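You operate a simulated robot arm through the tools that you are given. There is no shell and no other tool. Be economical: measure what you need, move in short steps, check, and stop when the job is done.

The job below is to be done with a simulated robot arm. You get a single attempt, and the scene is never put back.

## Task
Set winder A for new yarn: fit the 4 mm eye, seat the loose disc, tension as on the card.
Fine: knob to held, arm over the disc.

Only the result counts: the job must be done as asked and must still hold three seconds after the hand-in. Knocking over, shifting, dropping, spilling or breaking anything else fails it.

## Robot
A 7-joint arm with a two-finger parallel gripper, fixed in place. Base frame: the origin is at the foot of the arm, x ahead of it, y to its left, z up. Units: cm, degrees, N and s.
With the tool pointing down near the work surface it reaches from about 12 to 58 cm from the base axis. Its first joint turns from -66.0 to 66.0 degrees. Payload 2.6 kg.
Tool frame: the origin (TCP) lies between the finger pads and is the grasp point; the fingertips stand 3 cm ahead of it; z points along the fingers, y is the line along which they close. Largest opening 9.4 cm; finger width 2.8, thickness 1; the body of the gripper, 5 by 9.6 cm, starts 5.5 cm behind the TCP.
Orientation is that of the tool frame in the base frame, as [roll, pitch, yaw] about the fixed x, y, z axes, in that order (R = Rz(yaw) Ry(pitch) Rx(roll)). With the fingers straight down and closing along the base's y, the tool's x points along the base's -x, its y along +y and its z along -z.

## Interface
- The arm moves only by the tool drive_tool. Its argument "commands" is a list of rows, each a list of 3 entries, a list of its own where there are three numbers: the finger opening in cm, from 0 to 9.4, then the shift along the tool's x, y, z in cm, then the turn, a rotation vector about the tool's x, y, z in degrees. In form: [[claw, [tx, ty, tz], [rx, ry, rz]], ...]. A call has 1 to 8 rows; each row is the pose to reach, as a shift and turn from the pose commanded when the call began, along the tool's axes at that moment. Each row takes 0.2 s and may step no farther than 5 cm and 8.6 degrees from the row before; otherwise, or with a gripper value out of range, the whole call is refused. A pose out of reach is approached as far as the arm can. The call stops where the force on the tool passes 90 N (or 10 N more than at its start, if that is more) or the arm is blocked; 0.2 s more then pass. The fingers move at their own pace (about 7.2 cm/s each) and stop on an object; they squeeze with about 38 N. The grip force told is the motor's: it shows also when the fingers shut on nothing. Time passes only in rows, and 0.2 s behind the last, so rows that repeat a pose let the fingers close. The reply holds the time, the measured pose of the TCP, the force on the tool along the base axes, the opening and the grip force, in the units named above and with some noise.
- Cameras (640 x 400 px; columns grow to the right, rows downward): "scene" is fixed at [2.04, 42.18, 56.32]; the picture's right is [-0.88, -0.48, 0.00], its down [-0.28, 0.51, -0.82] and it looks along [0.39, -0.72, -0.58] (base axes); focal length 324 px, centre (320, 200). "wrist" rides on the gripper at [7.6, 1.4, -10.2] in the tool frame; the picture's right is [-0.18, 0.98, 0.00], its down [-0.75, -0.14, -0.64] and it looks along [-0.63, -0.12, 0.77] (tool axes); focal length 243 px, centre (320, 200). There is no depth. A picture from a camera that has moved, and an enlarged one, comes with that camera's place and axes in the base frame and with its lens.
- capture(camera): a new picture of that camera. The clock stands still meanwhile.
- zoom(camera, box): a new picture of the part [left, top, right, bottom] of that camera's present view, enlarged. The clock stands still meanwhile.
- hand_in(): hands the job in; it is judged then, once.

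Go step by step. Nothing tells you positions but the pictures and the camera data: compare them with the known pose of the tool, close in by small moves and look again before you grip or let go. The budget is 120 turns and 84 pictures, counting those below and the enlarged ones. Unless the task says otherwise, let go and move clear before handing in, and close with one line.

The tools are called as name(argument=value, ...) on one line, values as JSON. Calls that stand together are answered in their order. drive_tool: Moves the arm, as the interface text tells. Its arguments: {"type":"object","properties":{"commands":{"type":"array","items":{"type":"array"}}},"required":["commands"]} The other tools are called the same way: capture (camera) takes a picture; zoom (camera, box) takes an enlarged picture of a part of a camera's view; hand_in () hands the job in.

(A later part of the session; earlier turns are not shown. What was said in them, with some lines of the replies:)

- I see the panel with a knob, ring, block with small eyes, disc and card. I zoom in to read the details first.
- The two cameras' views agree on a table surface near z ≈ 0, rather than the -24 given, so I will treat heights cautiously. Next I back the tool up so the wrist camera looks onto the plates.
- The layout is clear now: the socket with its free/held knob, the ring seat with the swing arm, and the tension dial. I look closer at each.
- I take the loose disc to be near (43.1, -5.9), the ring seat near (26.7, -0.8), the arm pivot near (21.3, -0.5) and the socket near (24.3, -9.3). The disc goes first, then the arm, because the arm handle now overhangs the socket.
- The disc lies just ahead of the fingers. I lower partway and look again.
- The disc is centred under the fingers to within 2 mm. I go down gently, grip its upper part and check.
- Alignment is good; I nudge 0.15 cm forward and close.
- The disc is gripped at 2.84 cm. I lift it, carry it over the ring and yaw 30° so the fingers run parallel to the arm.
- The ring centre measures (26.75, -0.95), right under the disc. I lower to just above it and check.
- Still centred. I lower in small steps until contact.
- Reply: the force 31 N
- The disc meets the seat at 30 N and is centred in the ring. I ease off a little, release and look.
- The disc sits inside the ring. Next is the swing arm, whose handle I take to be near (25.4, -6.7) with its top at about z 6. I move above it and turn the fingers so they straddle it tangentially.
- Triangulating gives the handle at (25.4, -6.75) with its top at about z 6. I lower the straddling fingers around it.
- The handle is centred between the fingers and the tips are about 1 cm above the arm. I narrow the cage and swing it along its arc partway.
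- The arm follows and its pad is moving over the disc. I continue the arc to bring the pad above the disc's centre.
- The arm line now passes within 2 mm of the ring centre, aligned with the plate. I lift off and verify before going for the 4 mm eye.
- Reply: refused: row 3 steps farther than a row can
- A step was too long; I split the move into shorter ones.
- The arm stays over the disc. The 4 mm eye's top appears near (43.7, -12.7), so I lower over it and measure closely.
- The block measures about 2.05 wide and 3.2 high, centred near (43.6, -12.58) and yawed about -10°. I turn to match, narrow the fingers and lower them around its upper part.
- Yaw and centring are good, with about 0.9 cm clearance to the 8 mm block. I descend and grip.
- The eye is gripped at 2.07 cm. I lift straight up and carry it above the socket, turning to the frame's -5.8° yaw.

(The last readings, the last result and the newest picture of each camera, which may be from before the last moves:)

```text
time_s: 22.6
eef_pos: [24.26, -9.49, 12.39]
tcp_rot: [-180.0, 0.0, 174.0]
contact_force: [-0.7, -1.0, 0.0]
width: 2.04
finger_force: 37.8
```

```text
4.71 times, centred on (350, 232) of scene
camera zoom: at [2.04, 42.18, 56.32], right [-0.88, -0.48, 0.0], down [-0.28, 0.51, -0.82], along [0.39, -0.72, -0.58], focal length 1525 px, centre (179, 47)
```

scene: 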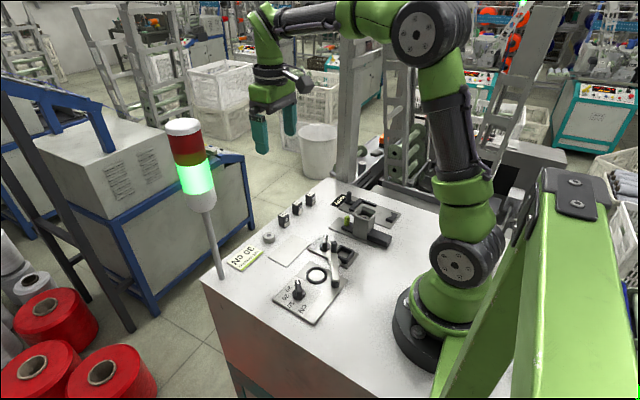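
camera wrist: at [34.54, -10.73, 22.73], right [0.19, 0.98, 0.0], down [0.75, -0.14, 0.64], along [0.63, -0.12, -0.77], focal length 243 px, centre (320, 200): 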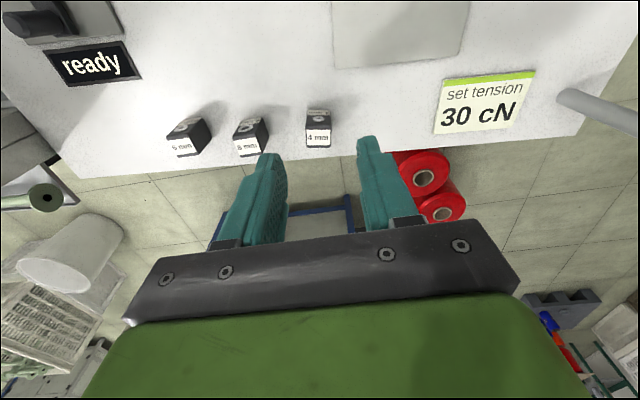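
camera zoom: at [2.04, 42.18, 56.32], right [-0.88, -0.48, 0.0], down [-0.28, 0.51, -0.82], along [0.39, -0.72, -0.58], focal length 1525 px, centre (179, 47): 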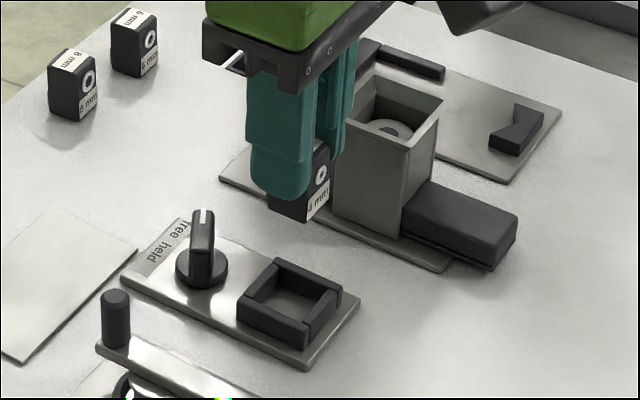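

The block is about 0.5 cm short in y of the frame centre (24.25, -8.95). I correct and lower to just above the frame.

drive_tool(commands=[[1.6, [0.05, 0.5, 2], [0, 0, 0]], [1.6, [0.05, 0.5, 4.4], [0, 0, 0]], [1.6, [0.05, 0.5, 4.4], [0, 0, 0]]])

zoom(camera="wrist", box=[220, 60, 420, 185])

zoom(camera="scene", box=[320, 215, 390, 275])

```text
time_s: 23.4
eef_pos: [24.29, -8.81, 8.16]
tcp_rot: [180.0, 0.0, 174.1]
contact_force: [-0.7, -0.4, -0.3]
width: 2.07
finger_force: 38.0
```

```text
3.20 times, centred on (320, 122) of wrist
camera zoom: at [16.81, -6.63, 18.26], right [0.28, 0.96, 0.0], down [0.73, -0.22, 0.64], along [0.62, -0.18, -0.77], focal length 776 px, centre (320, 448)
```

zoom: 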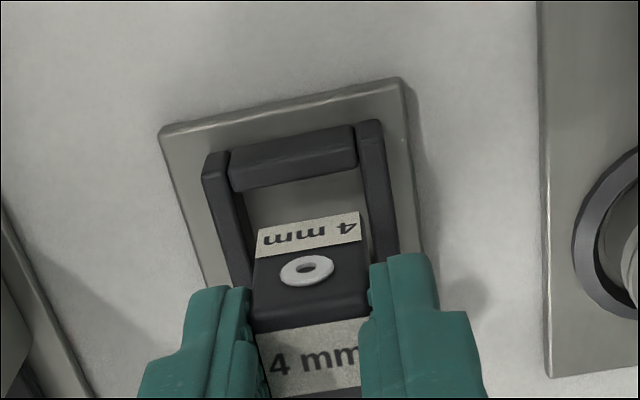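

```text
6.67 times, centred on (355, 245) of scene
camera zoom: at [2.04, 42.18, 56.32], right [-0.88, -0.48, 0.0], down [-0.28, 0.51, -0.82], along [0.39, -0.72, -0.58], focal length 2160 px, centre (87, -100)
```

zoom: 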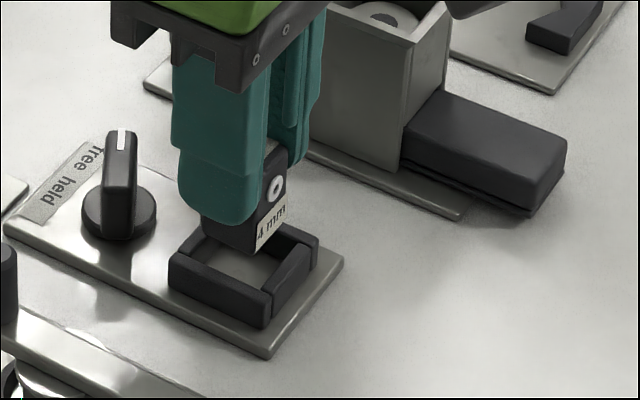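

The block needs about 0.2 cm in -y and 0.1 in +x. I correct and lower partway in.

drive_tool(commands=[[1.6, [-0.14, -0.22, 0], [0, 0, 0]], [1.6, [-0.14, -0.22, 0.9], [0, 0, 0]], [1.6, [-0.14, -0.22, 0.9], [0, 0, 0]]])

zoom(camera="wrist", box=[220, 60, 420, 185])

zoom(camera="scene", box=[320, 215, 390, 275])

```text
time_s: 24.2
eef_pos: [24.36, -8.97, 7.33]
tcp_rot: [180.0, -0.1, 174.1]
contact_force: [-0.5, 0.7, -1.4]
width: 2.08
finger_force: 37.7
```

```text
3.20 times, centred on (320, 122) of wrist
camera zoom: at [16.94, -6.86, 17.39], right [0.28, 0.96, 0.0], down [0.73, -0.22, 0.64], along [0.62, -0.18, -0.77], focal length 776 px, centre (320, 448)
```

zoom: 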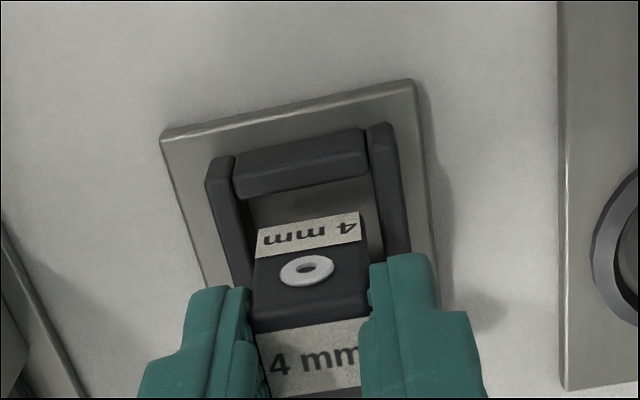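

```text
6.67 times, centred on (355, 245) of scene
camera zoom: at [2.04, 42.18, 56.32], right [-0.88, -0.48, 0.0], down [-0.28, 0.51, -0.82], along [0.39, -0.72, -0.58], focal length 2160 px, centre (87, -100)
```

zoom: 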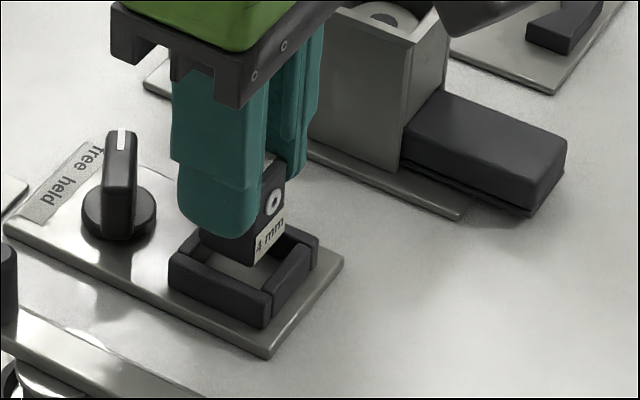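

I zoom in on the scene view to check clearance to the +y wall before inserting.

zoom(camera="scene", box=[334, 238, 364, 266])

```text
14.29 times, centred on (349, 252) of scene
camera zoom: at [2.04, 42.18, 56.32], right [-0.88, -0.48, 0.0], down [-0.28, 0.51, -0.82], along [0.39, -0.72, -0.58], focal length 4629 px, centre (-94, -543)
```

zoom: 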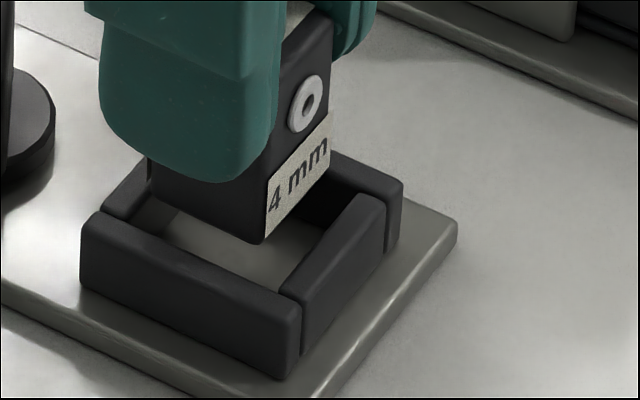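

The block is .5 cm above the frame and clears both sides. I lower 1 cm with a slight -y trim and check the force.

drive_tool(commands=[[1.6, [0, -0.08, 0.5], [0, 0, 0]], [1.6, [0, -0.08, 1.0], [0, 0, 0]], [1.6, [0, -0.08, 1.0], [0, 0, 0]]])

zoom(camera="scene", box=[334, 238, 364, 266])

```text
time_s: 25.0
eef_pos: [24.3, -9.1, 6.16]
tcp_rot: [-179.9, 0.0, 174.2]
contact_force: [0.0, -0.4, -1.0]
width: 2.07
finger_force: 38.4
```

```text
14.29 times, centred on (349, 252) of scene
camera zoom: at [2.04, 42.18, 56.32], right [-0.88, -0.48, 0.0], down [-0.28, 0.51, -0.82], along [0.39, -0.72, -0.58], focal length 4629 px, centre (-94, -543)
```

zoom: 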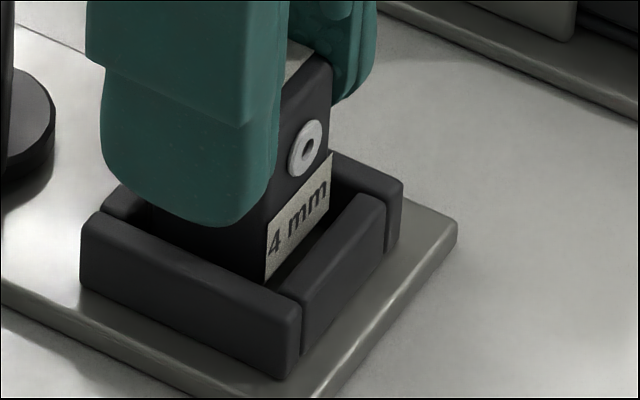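

It is inside the frame with no contact. I lower to the floor.

drive_tool(commands=[[1.6, [0, 0, 0.4], [0, 0, 0]], [1.6, [0, 0, 0.65], [0, 0, 0]], [1.6, [0, 0, 0.65], [0, 0, 0]]])

```text
time_s: 25.8
eef_pos: [24.38, -9.07, 5.63]
tcp_rot: [-180.0, 0.0, 174.0]
contact_force: [-2.2, 0.2, 7.0]
width: 2.06
finger_force: 38.0
```

Light contact at the same floor height as the disc seat, so it is seated. I release and lift clear.

drive_tool(commands=[[3.4, [0, 0, 0], [0, 0, 0]], [3.4, [0, 0, 0], [0, 0, 0]], [3.4, [0, 0, -3], [0, 0, 0]], [3.4, [0, 0, -6.5], [0, 0, 0]], [3.4, [0, 0, -6.5], [0, 0, 0]]])

capture(camera="wrist")

zoom(camera="scene", box=[320, 215, 390, 275])

```text
time_s: 27.0
eef_pos: [24.35, -9.09, 12.04]
tcp_rot: [180.0, 0.1, 174.1]
contact_force: [-0.2, 1.2, 0.2]
width: 3.41
finger_force: 0.1
```

```text
31 pictures are left
camera wrist: at [16.9, -6.91, 22.22], right [0.28, 0.96, 0.0], down [0.74, -0.22, 0.64], along [0.62, -0.18, -0.77], focal length 243 px, centre (320, 200)
```

wrist: 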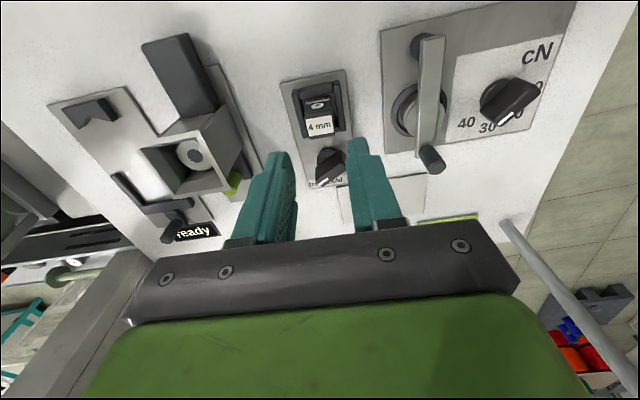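

```text
6.67 times, centred on (355, 245) of scene
camera zoom: at [2.04, 42.18, 56.32], right [-0.88, -0.48, 0.0], down [-0.28, 0.51, -0.82], along [0.39, -0.72, -0.58], focal length 2160 px, centre (87, -100)
```

zoom: 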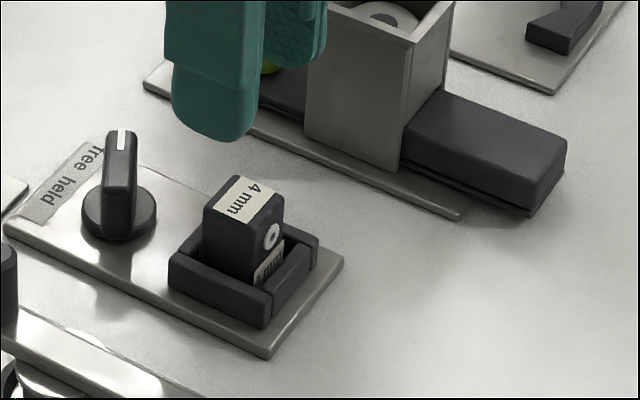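

The eye is seated. Now I look closely at the free/held knob.

zoom(camera="wrist", box=[280, 70, 380, 200])

zoom(camera="scene", box=[318, 230, 350, 256])

```text
3.08 times, centred on (330, 135) of wrist
camera zoom: at [16.9, -6.91, 22.22], right [0.28, 0.96, 0.0], down [0.74, -0.22, 0.64], along [0.62, -0.18, -0.77], focal length 746 px, centre (289, 400)
```

zoom: 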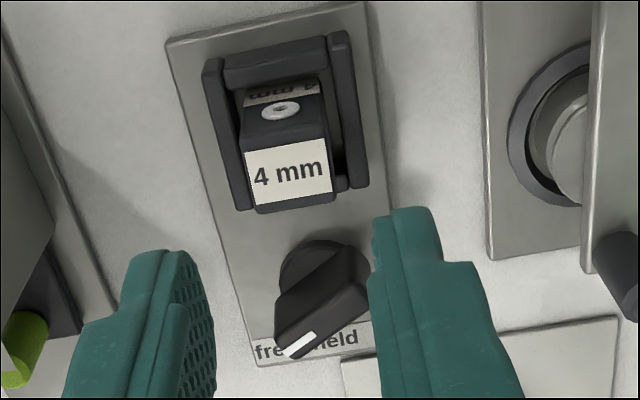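

```text
15.38 times, centred on (334, 243) of scene
camera zoom: at [2.04, 42.18, 56.32], right [-0.88, -0.48, 0.0], down [-0.28, 0.51, -0.82], along [0.39, -0.72, -0.58], focal length 4985 px, centre (105, -462)
```

zoom: 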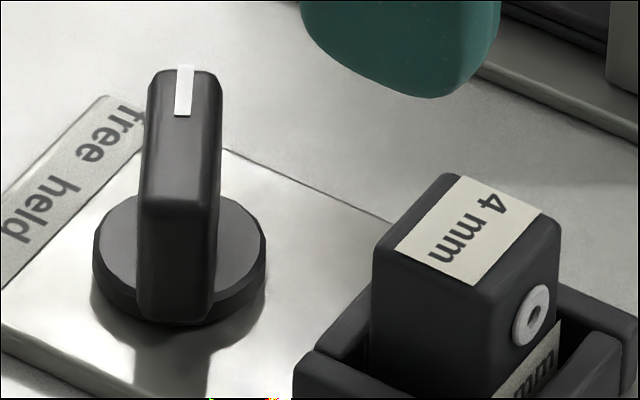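

The knob centre is near (29.7, -9.5) with its bar at about -62°; "held" lies on the plate axis, about 56° counter-clockwise. I position above it with the fingers aligned across the bar.

drive_tool(commands=[[3.4, [-0.8, 0, 0], [0, 0, 8]], [3.4, [-1.6, 0, 0], [0, 0, 16]], [3.4, [-2.4, 0.1, 0], [0, 0, 24]], [3.4, [-3.2, 0.1, 0], [0, 0, 32]], [3.4, [-4, 0.1, 0], [0, 0, 40]], [3.4, [-4.8, 0.16, 1], [0, 0, 48]], [3.4, [-5.36, 0.16, 2], [0, 0, 56]], [3.4, [-5.36, 0.16, 2], [0, 0, 56]]])

zoom(camera="wrist", box=[220, 60, 420, 185])

```text
time_s: 28.8
eef_pos: [29.64, -9.48, 10.04]
tcp_rot: [180.0, 0.0, 118.0]
contact_force: [0.2, 1.0, 0.0]
width: 3.39
finger_force: 0.0
```

```text
3.20 times, centred on (320, 122) of wrist
camera zoom: at [27.37, -2.1, 20.18], right [0.95, 0.3, 0.0], down [0.23, -0.73, 0.64], along [0.19, -0.61, -0.77], focal length 776 px, centre (320, 448)
```

zoom: 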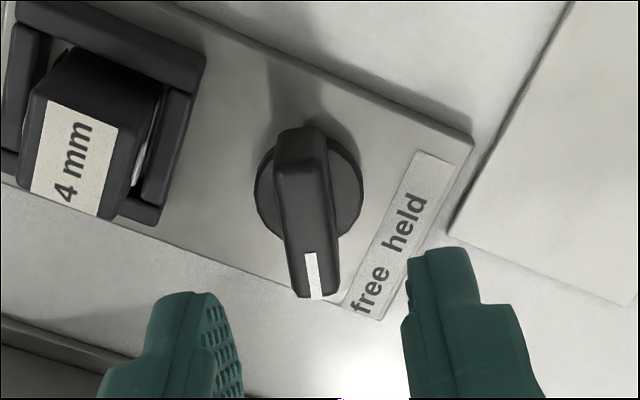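

I trim 0.2 cm across and lower around the bar, then check before closing.

drive_tool(commands=[[3, [0.1, -0.2, 2], [0, 0, 0]], [3, [0.1, -0.2, 4], [0, 0, 0]], [3, [0.1, -0.2, 5.1], [0, 0, 0]], [3, [0.1, -0.2, 5.1], [0, 0, 0]]])

zoom(camera="wrist", box=[220, 70, 420, 195])

```text
time_s: 29.8
eef_pos: [29.52, -9.53, 5.0]
tcp_rot: [-179.9, 0.0, 118.1]
contact_force: [-0.3, 0.1, -0.3]
width: 2.97
finger_force: 0.1
```

```text
3.20 times, centred on (320, 132) of wrist
camera zoom: at [27.15, -2.17, 15.1], right [0.95, 0.3, 0.0], down [0.23, -0.73, 0.64], along [0.19, -0.61, -0.77], focal length 776 px, centre (320, 416)
```

zoom: 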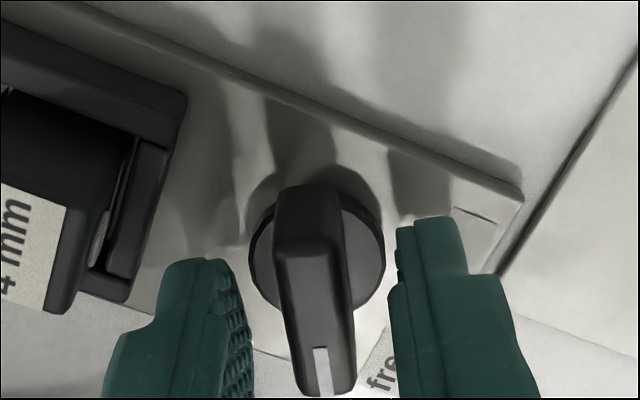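

The bar is centred between the fingers. I shift onto the knob's axis and close.

drive_tool(commands=[[3, [0.25, -0.05, 0], [0, 0, 0]], [0.8, [0.25, -0.05, 0], [0, 0, 0]], [0.8, [0.25, -0.05, 0], [0, 0, 0]], [0.8, [0.25, -0.05, 0], [0, 0, 0]]])

```text
time_s: 30.8
eef_pos: [29.29, -9.31, 5.03]
tcp_rot: [179.9, 0.1, 118.1]
contact_force: [3.3, 3.8, -5.1]
width: 1.17
finger_force: 45.2
```

Gripped at 1.17 cm. I turn about 28° first and check.

drive_tool(commands=[[0.8, [0, 0, 0], [0, 0, -7]], [0.8, [0, 0, 0], [0, 0, -14]], [0.8, [0, 0, 0], [0, 0, -21]], [0.8, [0, 0, 0], [0, 0, -28]], [0.8, [0, 0, 0], [0, 0, -28]]])

```text
time_s: 32.0
eef_pos: [29.24, -9.26, 5.0]
tcp_rot: [-179.9, 0.0, 146.0]
contact_force: [-5.9, -9.4, 5.8]
width: 1.19
finger_force: 45.4
```

drive_tool(commands=[[0.8, [0, 0, 0], [0, 0, -7]], [0.8, [0, 0, 0], [0, 0, -14]], [0.8, [0, 0, 0], [0, 0, -21]], [0.8, [0, 0, 0], [0, 0, -26]], [0.8, [0, 0, 0], [0, 0, -26]]])

zoom(camera="wrist", box=[220, 70, 420, 195])

zoom(camera="scene", box=[305, 220, 365, 270])

```text
time_s: 33.2
eef_pos: [29.23, -9.41, 4.98]
tcp_rot: [-179.9, 0.0, 172.0]
contact_force: [-18.9, -20.8, 10.8]
width: 1.2
finger_force: 44.9
```

```text
3.20 times, centred on (320, 132) of wrist
camera zoom: at [21.9, -6.99, 15.12], right [0.32, 0.95, 0.0], down [0.73, -0.24, 0.64], along [0.61, -0.21, -0.77], focal length 776 px, centre (320, 416)
```

zoom: 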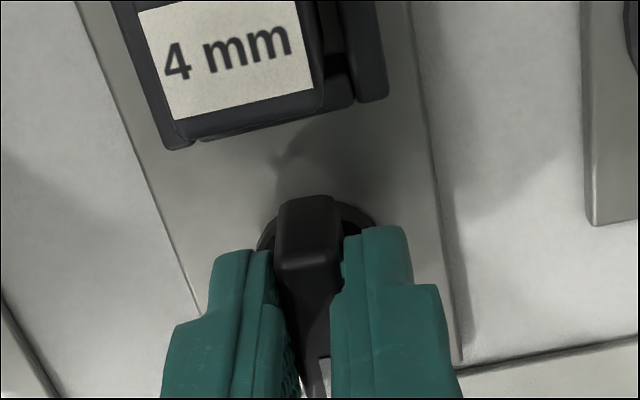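

```text
8.00 times, centred on (335, 245) of scene
camera zoom: at [2.04, 42.18, 56.31], right [-0.88, -0.48, 0.0], down [-0.28, 0.51, -0.82], along [0.39, -0.72, -0.58], focal length 2592 px, centre (200, -160)
```

zoom: 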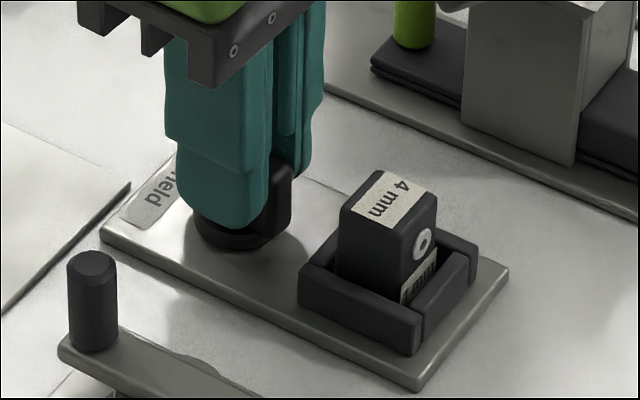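

The knob followed, with some side force from a slight axis offset. I release, lift and look.

drive_tool(commands=[[2.6, [0, 0, 0], [0, 0, 0]], [2.6, [0, 0, 0], [0, 0, 0]], [2.6, [0, 0, -3], [0, 0, 0]], [2.6, [0, 0, -6], [0, 0, 0]], [2.6, [0, 0, -6], [0, 0, 0]]])

zoom(camera="wrist", box=[220, 60, 420, 185])

zoom(camera="scene", box=[318, 225, 378, 275])

```text
time_s: 34.4
eef_pos: [29.33, -9.26, 10.98]
tcp_rot: [179.9, 0.0, 172.1]
contact_force: [0.5, 0.1, 0.2]
width: 2.64
finger_force: 0.1
```

```text
3.20 times, centred on (320, 122) of wrist
camera zoom: at [21.96, -6.85, 21.17], right [0.32, 0.95, 0.0], down [0.73, -0.24, 0.64], along [0.61, -0.2, -0.77], focal length 776 px, centre (320, 448)
```

zoom: 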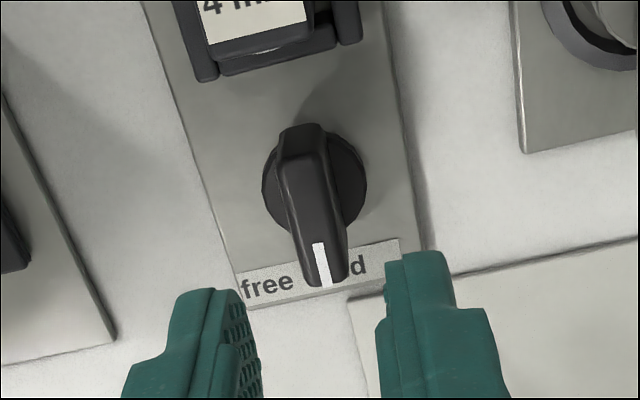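

```text
8.00 times, centred on (348, 250) of scene
camera zoom: at [2.04, 42.18, 56.32], right [-0.88, -0.48, 0.0], down [-0.28, 0.51, -0.82], along [0.39, -0.72, -0.58], focal length 2592 px, centre (96, -200)
```

zoom: 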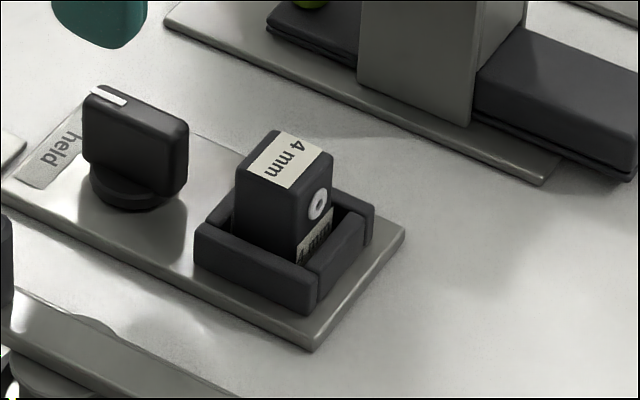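

The pointer now shows about -11° and covers "held". To be sure it is fully there, I grip again, try a few degrees more and see whether a stop exists.

drive_tool(commands=[[2.6, [0, -0.12, 3], [0, 0, 3]], [2.6, [0, -0.12, 6], [0, 0, 3]], [2.6, [0, -0.12, 6], [0, 0, 3]], [0.8, [0, -0.12, 6], [0, 0, 3]], [0.8, [0, -0.12, 6], [0, 0, 3]], [0.8, [0, -0.12, 6], [0, 0, 3]]])

drive_tool(commands=[[0.8, [0, 0, 0], [0, 0, -3]], [0.8, [0, 0, 0], [0, 0, -6]], [0.8, [0, 0, 0], [0, 0, -6]]])

drive_tool(commands=[[0.8, [0, 0, 0], [0, 0, -3]], [0.8, [0, 0, 0], [0, 0, -6]], [0.8, [0, 0, 0], [0, 0, -6]]])

```text
time_s: 35.8
eef_pos: [29.19, -9.46, 4.85]
tcp_rot: [-179.9, 0.0, 169.1]
contact_force: [-5.5, -11.2, -9.3]
width: 1.18
finger_force: 45.0
```

```text
time_s: 36.6
eef_pos: [29.17, -9.5, 4.85]
tcp_rot: [180.0, -0.1, 174.9]
contact_force: [-9.4, -20.1, -20.7]
width: 1.19
finger_force: 45.2
```

```text
time_s: 37.4
eef_pos: [29.12, -9.41, 4.98]
tcp_rot: [180.0, -0.2, -179.1]
contact_force: [-6.0, -16.5, -29.7]
width: 1.39
finger_force: 44.7
```

The opening grew to 1.39, so the fingers slipped round the bar: it meets a stop. I release and look.

drive_tool(commands=[[2.6, [0, 0, 0], [0, 0, 0]], [2.6, [0, 0, 0], [0, 0, 0]], [2.6, [0, 0, -3], [0, 0, 0]], [2.6, [0, 0, -6], [0, 0, 0]], [2.6, [0, 0, -6], [0, 0, 0]]])

zoom(camera="wrist", box=[220, 50, 420, 175])

zoom(camera="scene", box=[318, 225, 378, 275])

```text
time_s: 38.6
eef_pos: [29.36, -9.48, 11.07]
tcp_rot: [-180.0, -0.1, -178.8]
contact_force: [0.2, 0.0, 0.3]
width: 2.57
finger_force: 0.0
```

```text
3.20 times, centred on (320, 112) of wrist
camera zoom: at [21.65, -8.19, 21.12], right [0.16, 0.99, 0.0], down [0.76, -0.13, 0.64], along [0.63, -0.11, -0.77], focal length 776 px, centre (320, 480)
```

zoom: 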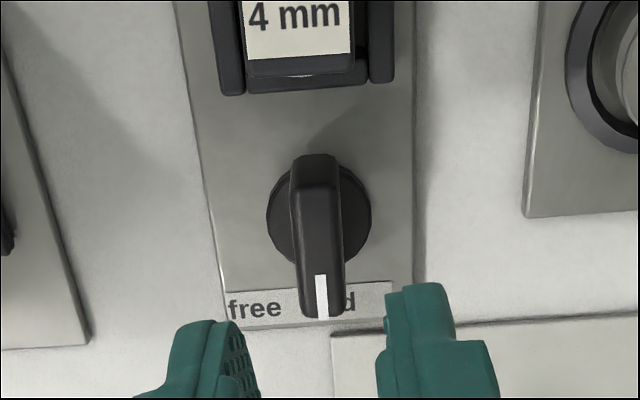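

```text
8.00 times, centred on (348, 250) of scene
camera zoom: at [2.04, 42.18, 56.32], right [-0.88, -0.48, 0.0], down [-0.28, 0.51, -0.82], along [0.39, -0.72, -0.58], focal length 2592 px, centre (96, -200)
```

zoom: 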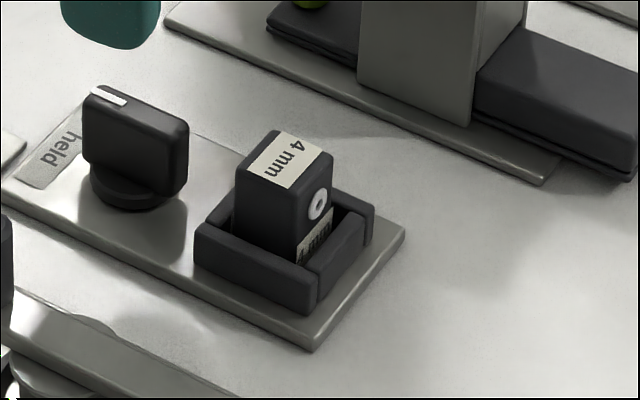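

The knob did not move beyond this point, so "held" is at its stop. Now I go to the tension dial near (27.6, 6.0), turning the fingers across its bar.

drive_tool(commands=[[2.6, [0.3, 2.5, -0.5], [0, 0, 8]], [2.6, [0.6, 5, -0.5], [0, 0, 16]], [2.6, [0.9, 7.5, -0.5], [0, 0, 24]], [3.2, [1.2, 10, -0.5], [0, 0, 32]], [3.2, [1.4, 12.5, -0.5], [0, 0, 40]], [3.2, [1.55, 15.2, 0], [0, 0, 48]], [3.2, [1.55, 15.4, 0], [0, 0, 49]], [3.2, [1.55, 15.4, 0], [0, 0, 49]]])

zoom(camera="wrist", box=[220, 50, 420, 175])

```text
time_s: 40.4
eef_pos: [27.51, 6.06, 10.93]
tcp_rot: [180.0, 0.1, 132.2]
contact_force: [0.0, -0.7, 0.1]
width: 3.21
finger_force: 0.1
```

```text
3.20 times, centred on (320, 112) of wrist
camera zoom: at [23.41, 12.61, 21.12], right [0.85, 0.52, 0.0], down [0.4, -0.65, 0.64], along [0.34, -0.55, -0.77], focal length 776 px, centre (320, 480)
```

zoom: 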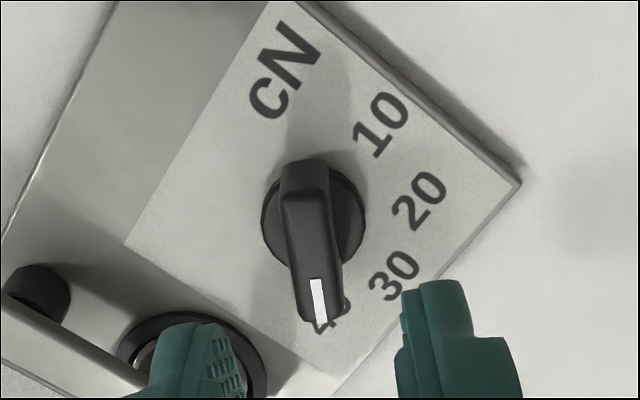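

From here the dial reads 40; the labels fit 90/45/0/-45° about the plate axis, so 30 is 45° counter-clockwise, at about -5.5°. I lower around the bar and check.

drive_tool(commands=[[3, [-0.12, -0.28, 2], [0, 0, 3]], [3, [-0.12, -0.28, 4.2], [0, 0, 3]], [3, [-0.12, -0.28, 5.9], [0, 0, 3]], [3, [-0.12, -0.28, 5.9], [0, 0, 3]]])

zoom(camera="wrist", box=[220, 70, 420, 195])

```text
time_s: 41.4
eef_pos: [27.22, 5.7, 5.1]
tcp_rot: [-180.0, 0.0, 129.0]
contact_force: [0.6, -0.1, 0.5]
width: 2.99
finger_force: 0.1
```

```text
3.20 times, centred on (320, 132) of wrist
camera zoom: at [23.59, 12.46, 15.21], right [0.88, 0.48, 0.0], down [0.37, -0.67, 0.64], along [0.31, -0.56, -0.77], focal length 776 px, centre (320, 416)
```

zoom: 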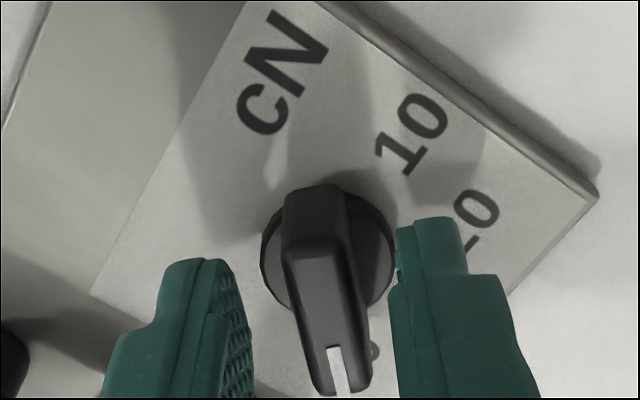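

The bar is between the fingers. I close, then turn toward 30.

drive_tool(commands=[[3, [0, 0.1, 0], [0, 0, 0]], [0.8, [0, 0.1, 0], [0, 0, 0]], [0.8, [0, 0.1, 0], [0, 0, 0]], [0.8, [0, 0.1, 0], [0, 0, 0]]])

drive_tool(commands=[[0.8, [0, 0, 0], [0, 0, -7.5]], [0.8, [0, 0, 0], [0, 0, -15]], [0.8, [0, 0, 0], [0, 0, -22.5]], [0.8, [0, 0, 0], [0, 0, -30]], [0.8, [0, 0, 0], [0, 0, -37.5]], [0.8, [0, 0, 0], [0, 0, -45.4]], [0.8, [0, 0, 0], [0, 0, -45.4]]])

```text
time_s: 42.4
eef_pos: [27.35, 5.75, 5.04]
tcp_rot: [179.9, 0.0, 129.1]
contact_force: [2.5, 1.7, -4.0]
width: 1.17
finger_force: 45.4
```

```text
time_s: 44.0
eef_pos: [27.31, 5.78, 5.06]
tcp_rot: [180.0, 0.0, 174.6]
contact_force: [4.0, 4.0, 13.9]
width: 1.21
finger_force: 44.6
```

The turn went smoothly. I release, lift and check the reading.

drive_tool(commands=[[2.6, [0, 0, 0], [0, 0, 0]], [2.6, [0, 0, 0], [0, 0, 0]], [2.6, [0, 0, -3], [0, 0, 0]], [2.6, [0, 0, -6], [0, 0, 0]], [2.6, [0, 0, -6], [0, 0, 0]]])

zoom(camera="wrist", box=[200, 30, 440, 180])

zoom(camera="scene", box=[270, 225, 370, 325])

```text
time_s: 45.2
eef_pos: [27.43, 5.79, 11.19]
tcp_rot: [-179.9, 0.0, 174.5]
contact_force: [-0.3, 0.5, 0.2]
width: 2.61
finger_force: 0.0
```

```text
2.67 times, centred on (320, 105) of wrist
camera zoom: at [19.92, 7.89, 21.32], right [0.28, 0.96, 0.0], down [0.74, -0.21, 0.64], along [0.62, -0.18, -0.77], focal length 647 px, centre (320, 453)
```

zoom: 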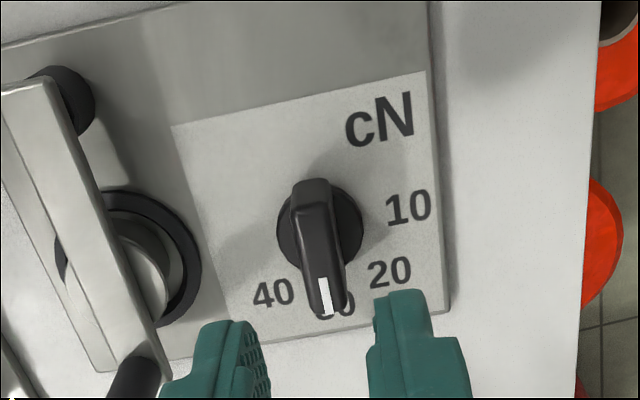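

```text
4.00 times, centred on (320, 275) of scene
camera zoom: at [2.04, 42.18, 56.32], right [-0.88, -0.48, 0.0], down [-0.28, 0.51, -0.82], along [0.39, -0.72, -0.58], focal length 1296 px, centre (320, -100)
```

zoom: 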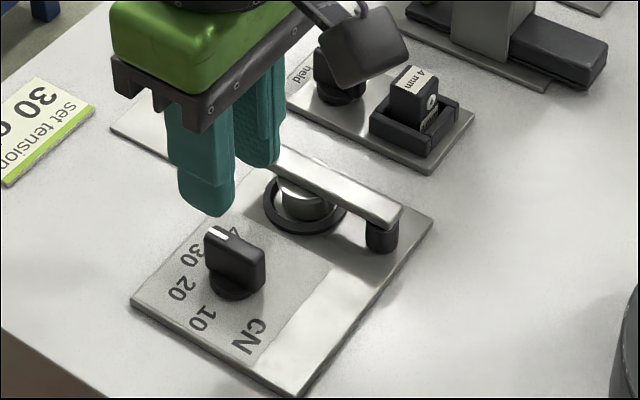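

The dial reads near 30, but the pointer lags about 4° toward 40. I regrip and turn a few degrees more to centre it.

drive_tool(commands=[[2.6, [0, 0, 3], [0, 0, 3]], [2.6, [0, 0, 6], [0, 0, 3]], [2.6, [0, 0, 6], [0, 0, 3]], [0.8, [0, 0, 6], [0, 0, 3]], [0.8, [0, 0, 6], [0, 0, 3]], [0.8, [0, 0, 6], [0, 0, 3]], [0.8, [0, 0, 6], [0, 0, -1]], [0.8, [0, 0, 6], [0, 0, -4]]])

drive_tool(commands=[[0.8, [0, 0, 0], [0, 0, 0]], [2.6, [0, 0, 0], [0, 0, 0]], [2.6, [0, 0, 0], [0, 0, 0]], [2.6, [0, 0, -3], [0, 0, 0]], [2.6, [0, 0, -6], [0, 0, 0]], [2.6, [0, 0, -6], [0, 0, 0]]])

zoom(camera="wrist", box=[200, 30, 440, 180])

```text
time_s: 47.0
eef_pos: [27.38, 5.71, 4.97]
tcp_rot: [180.0, 0.0, 178.6]
contact_force: [-2.1, -4.5, -14.8]
width: 1.18
finger_force: 45.1
```

```text
time_s: 48.4
eef_pos: [27.41, 5.76, 11.13]
tcp_rot: [180.0, 0.0, 178.4]
contact_force: [0.6, -0.2, -0.5]
width: 2.62
finger_force: 0.0
```

```text
2.67 times, centred on (320, 105) of wrist
camera zoom: at [19.87, 7.31, 21.34], right [0.21, 0.98, 0.0], down [0.75, -0.16, 0.64], along [0.63, -0.13, -0.77], focal length 647 px, centre (320, 453)
```

zoom: 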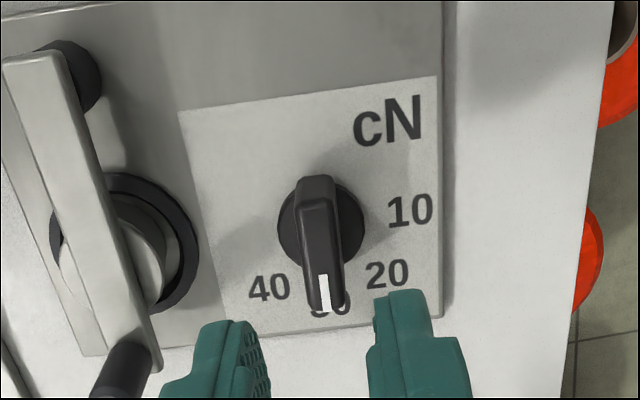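

The pointer is now on 30, at about -6° against a nominal -5.5°. I raise clear and take a last look at everything.

drive_tool(commands=[[4, [0, 0, -4.5], [0, 0, 0]], [4, [0, 0, -9], [0, 0, 0]], [4, [0, 0, -13.5], [0, 0, 0]], [4, [0, 0, -16], [0, 0, 0]], [4, [0, 0, -16], [0, 0, 0]]])

zoom(camera="scene", box=[250, 200, 410, 330])

zoom(camera="wrist", box=[120, 0, 440, 180])

```text
time_s: 49.6
eef_pos: [27.22, 5.78, 27.22]
tcp_rot: [180.0, 0.0, 178.5]
contact_force: [-0.3, -0.8, 0.1]
width: 3.98
finger_force: 0.0
```

```text
3.08 times, centred on (330, 265) of scene
camera zoom: at [2.04, 42.18, 56.32], right [-0.88, -0.48, 0.0], down [-0.28, 0.51, -0.82], along [0.39, -0.72, -0.58], focal length 997 px, centre (289, 0)
```

zoom: 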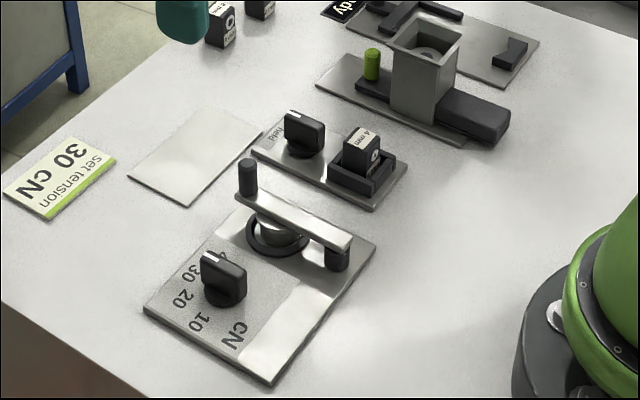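

```text
2.00 times, centred on (280, 90) of wrist
camera zoom: at [19.73, 7.25, 37.37], right [0.21, 0.98, 0.0], down [0.75, -0.16, 0.64], along [0.63, -0.14, -0.77], focal length 485 px, centre (400, 420)
```

zoom: 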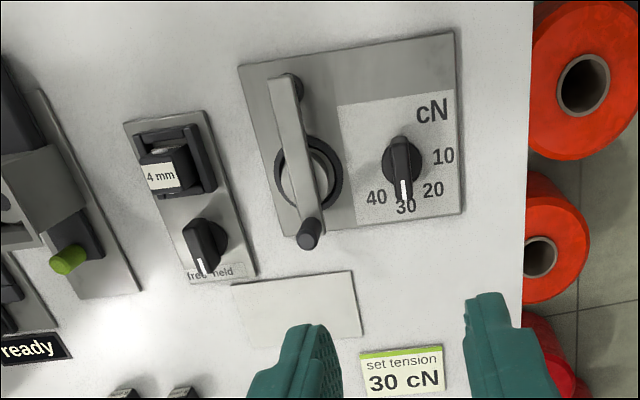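

Everything is in place: the 4 mm eye is seated with the knob at held, the disc is in its ring with the arm over it, and tension is at 30. The arm is clear, so I hand in.

hand_in()

```text
The job is handed in.
```

Winder A is set and handed in: 4 mm eye fitted with its knob turned to held, loose disc seated with the arm swung over it, and tension at 30 cN as on the card.
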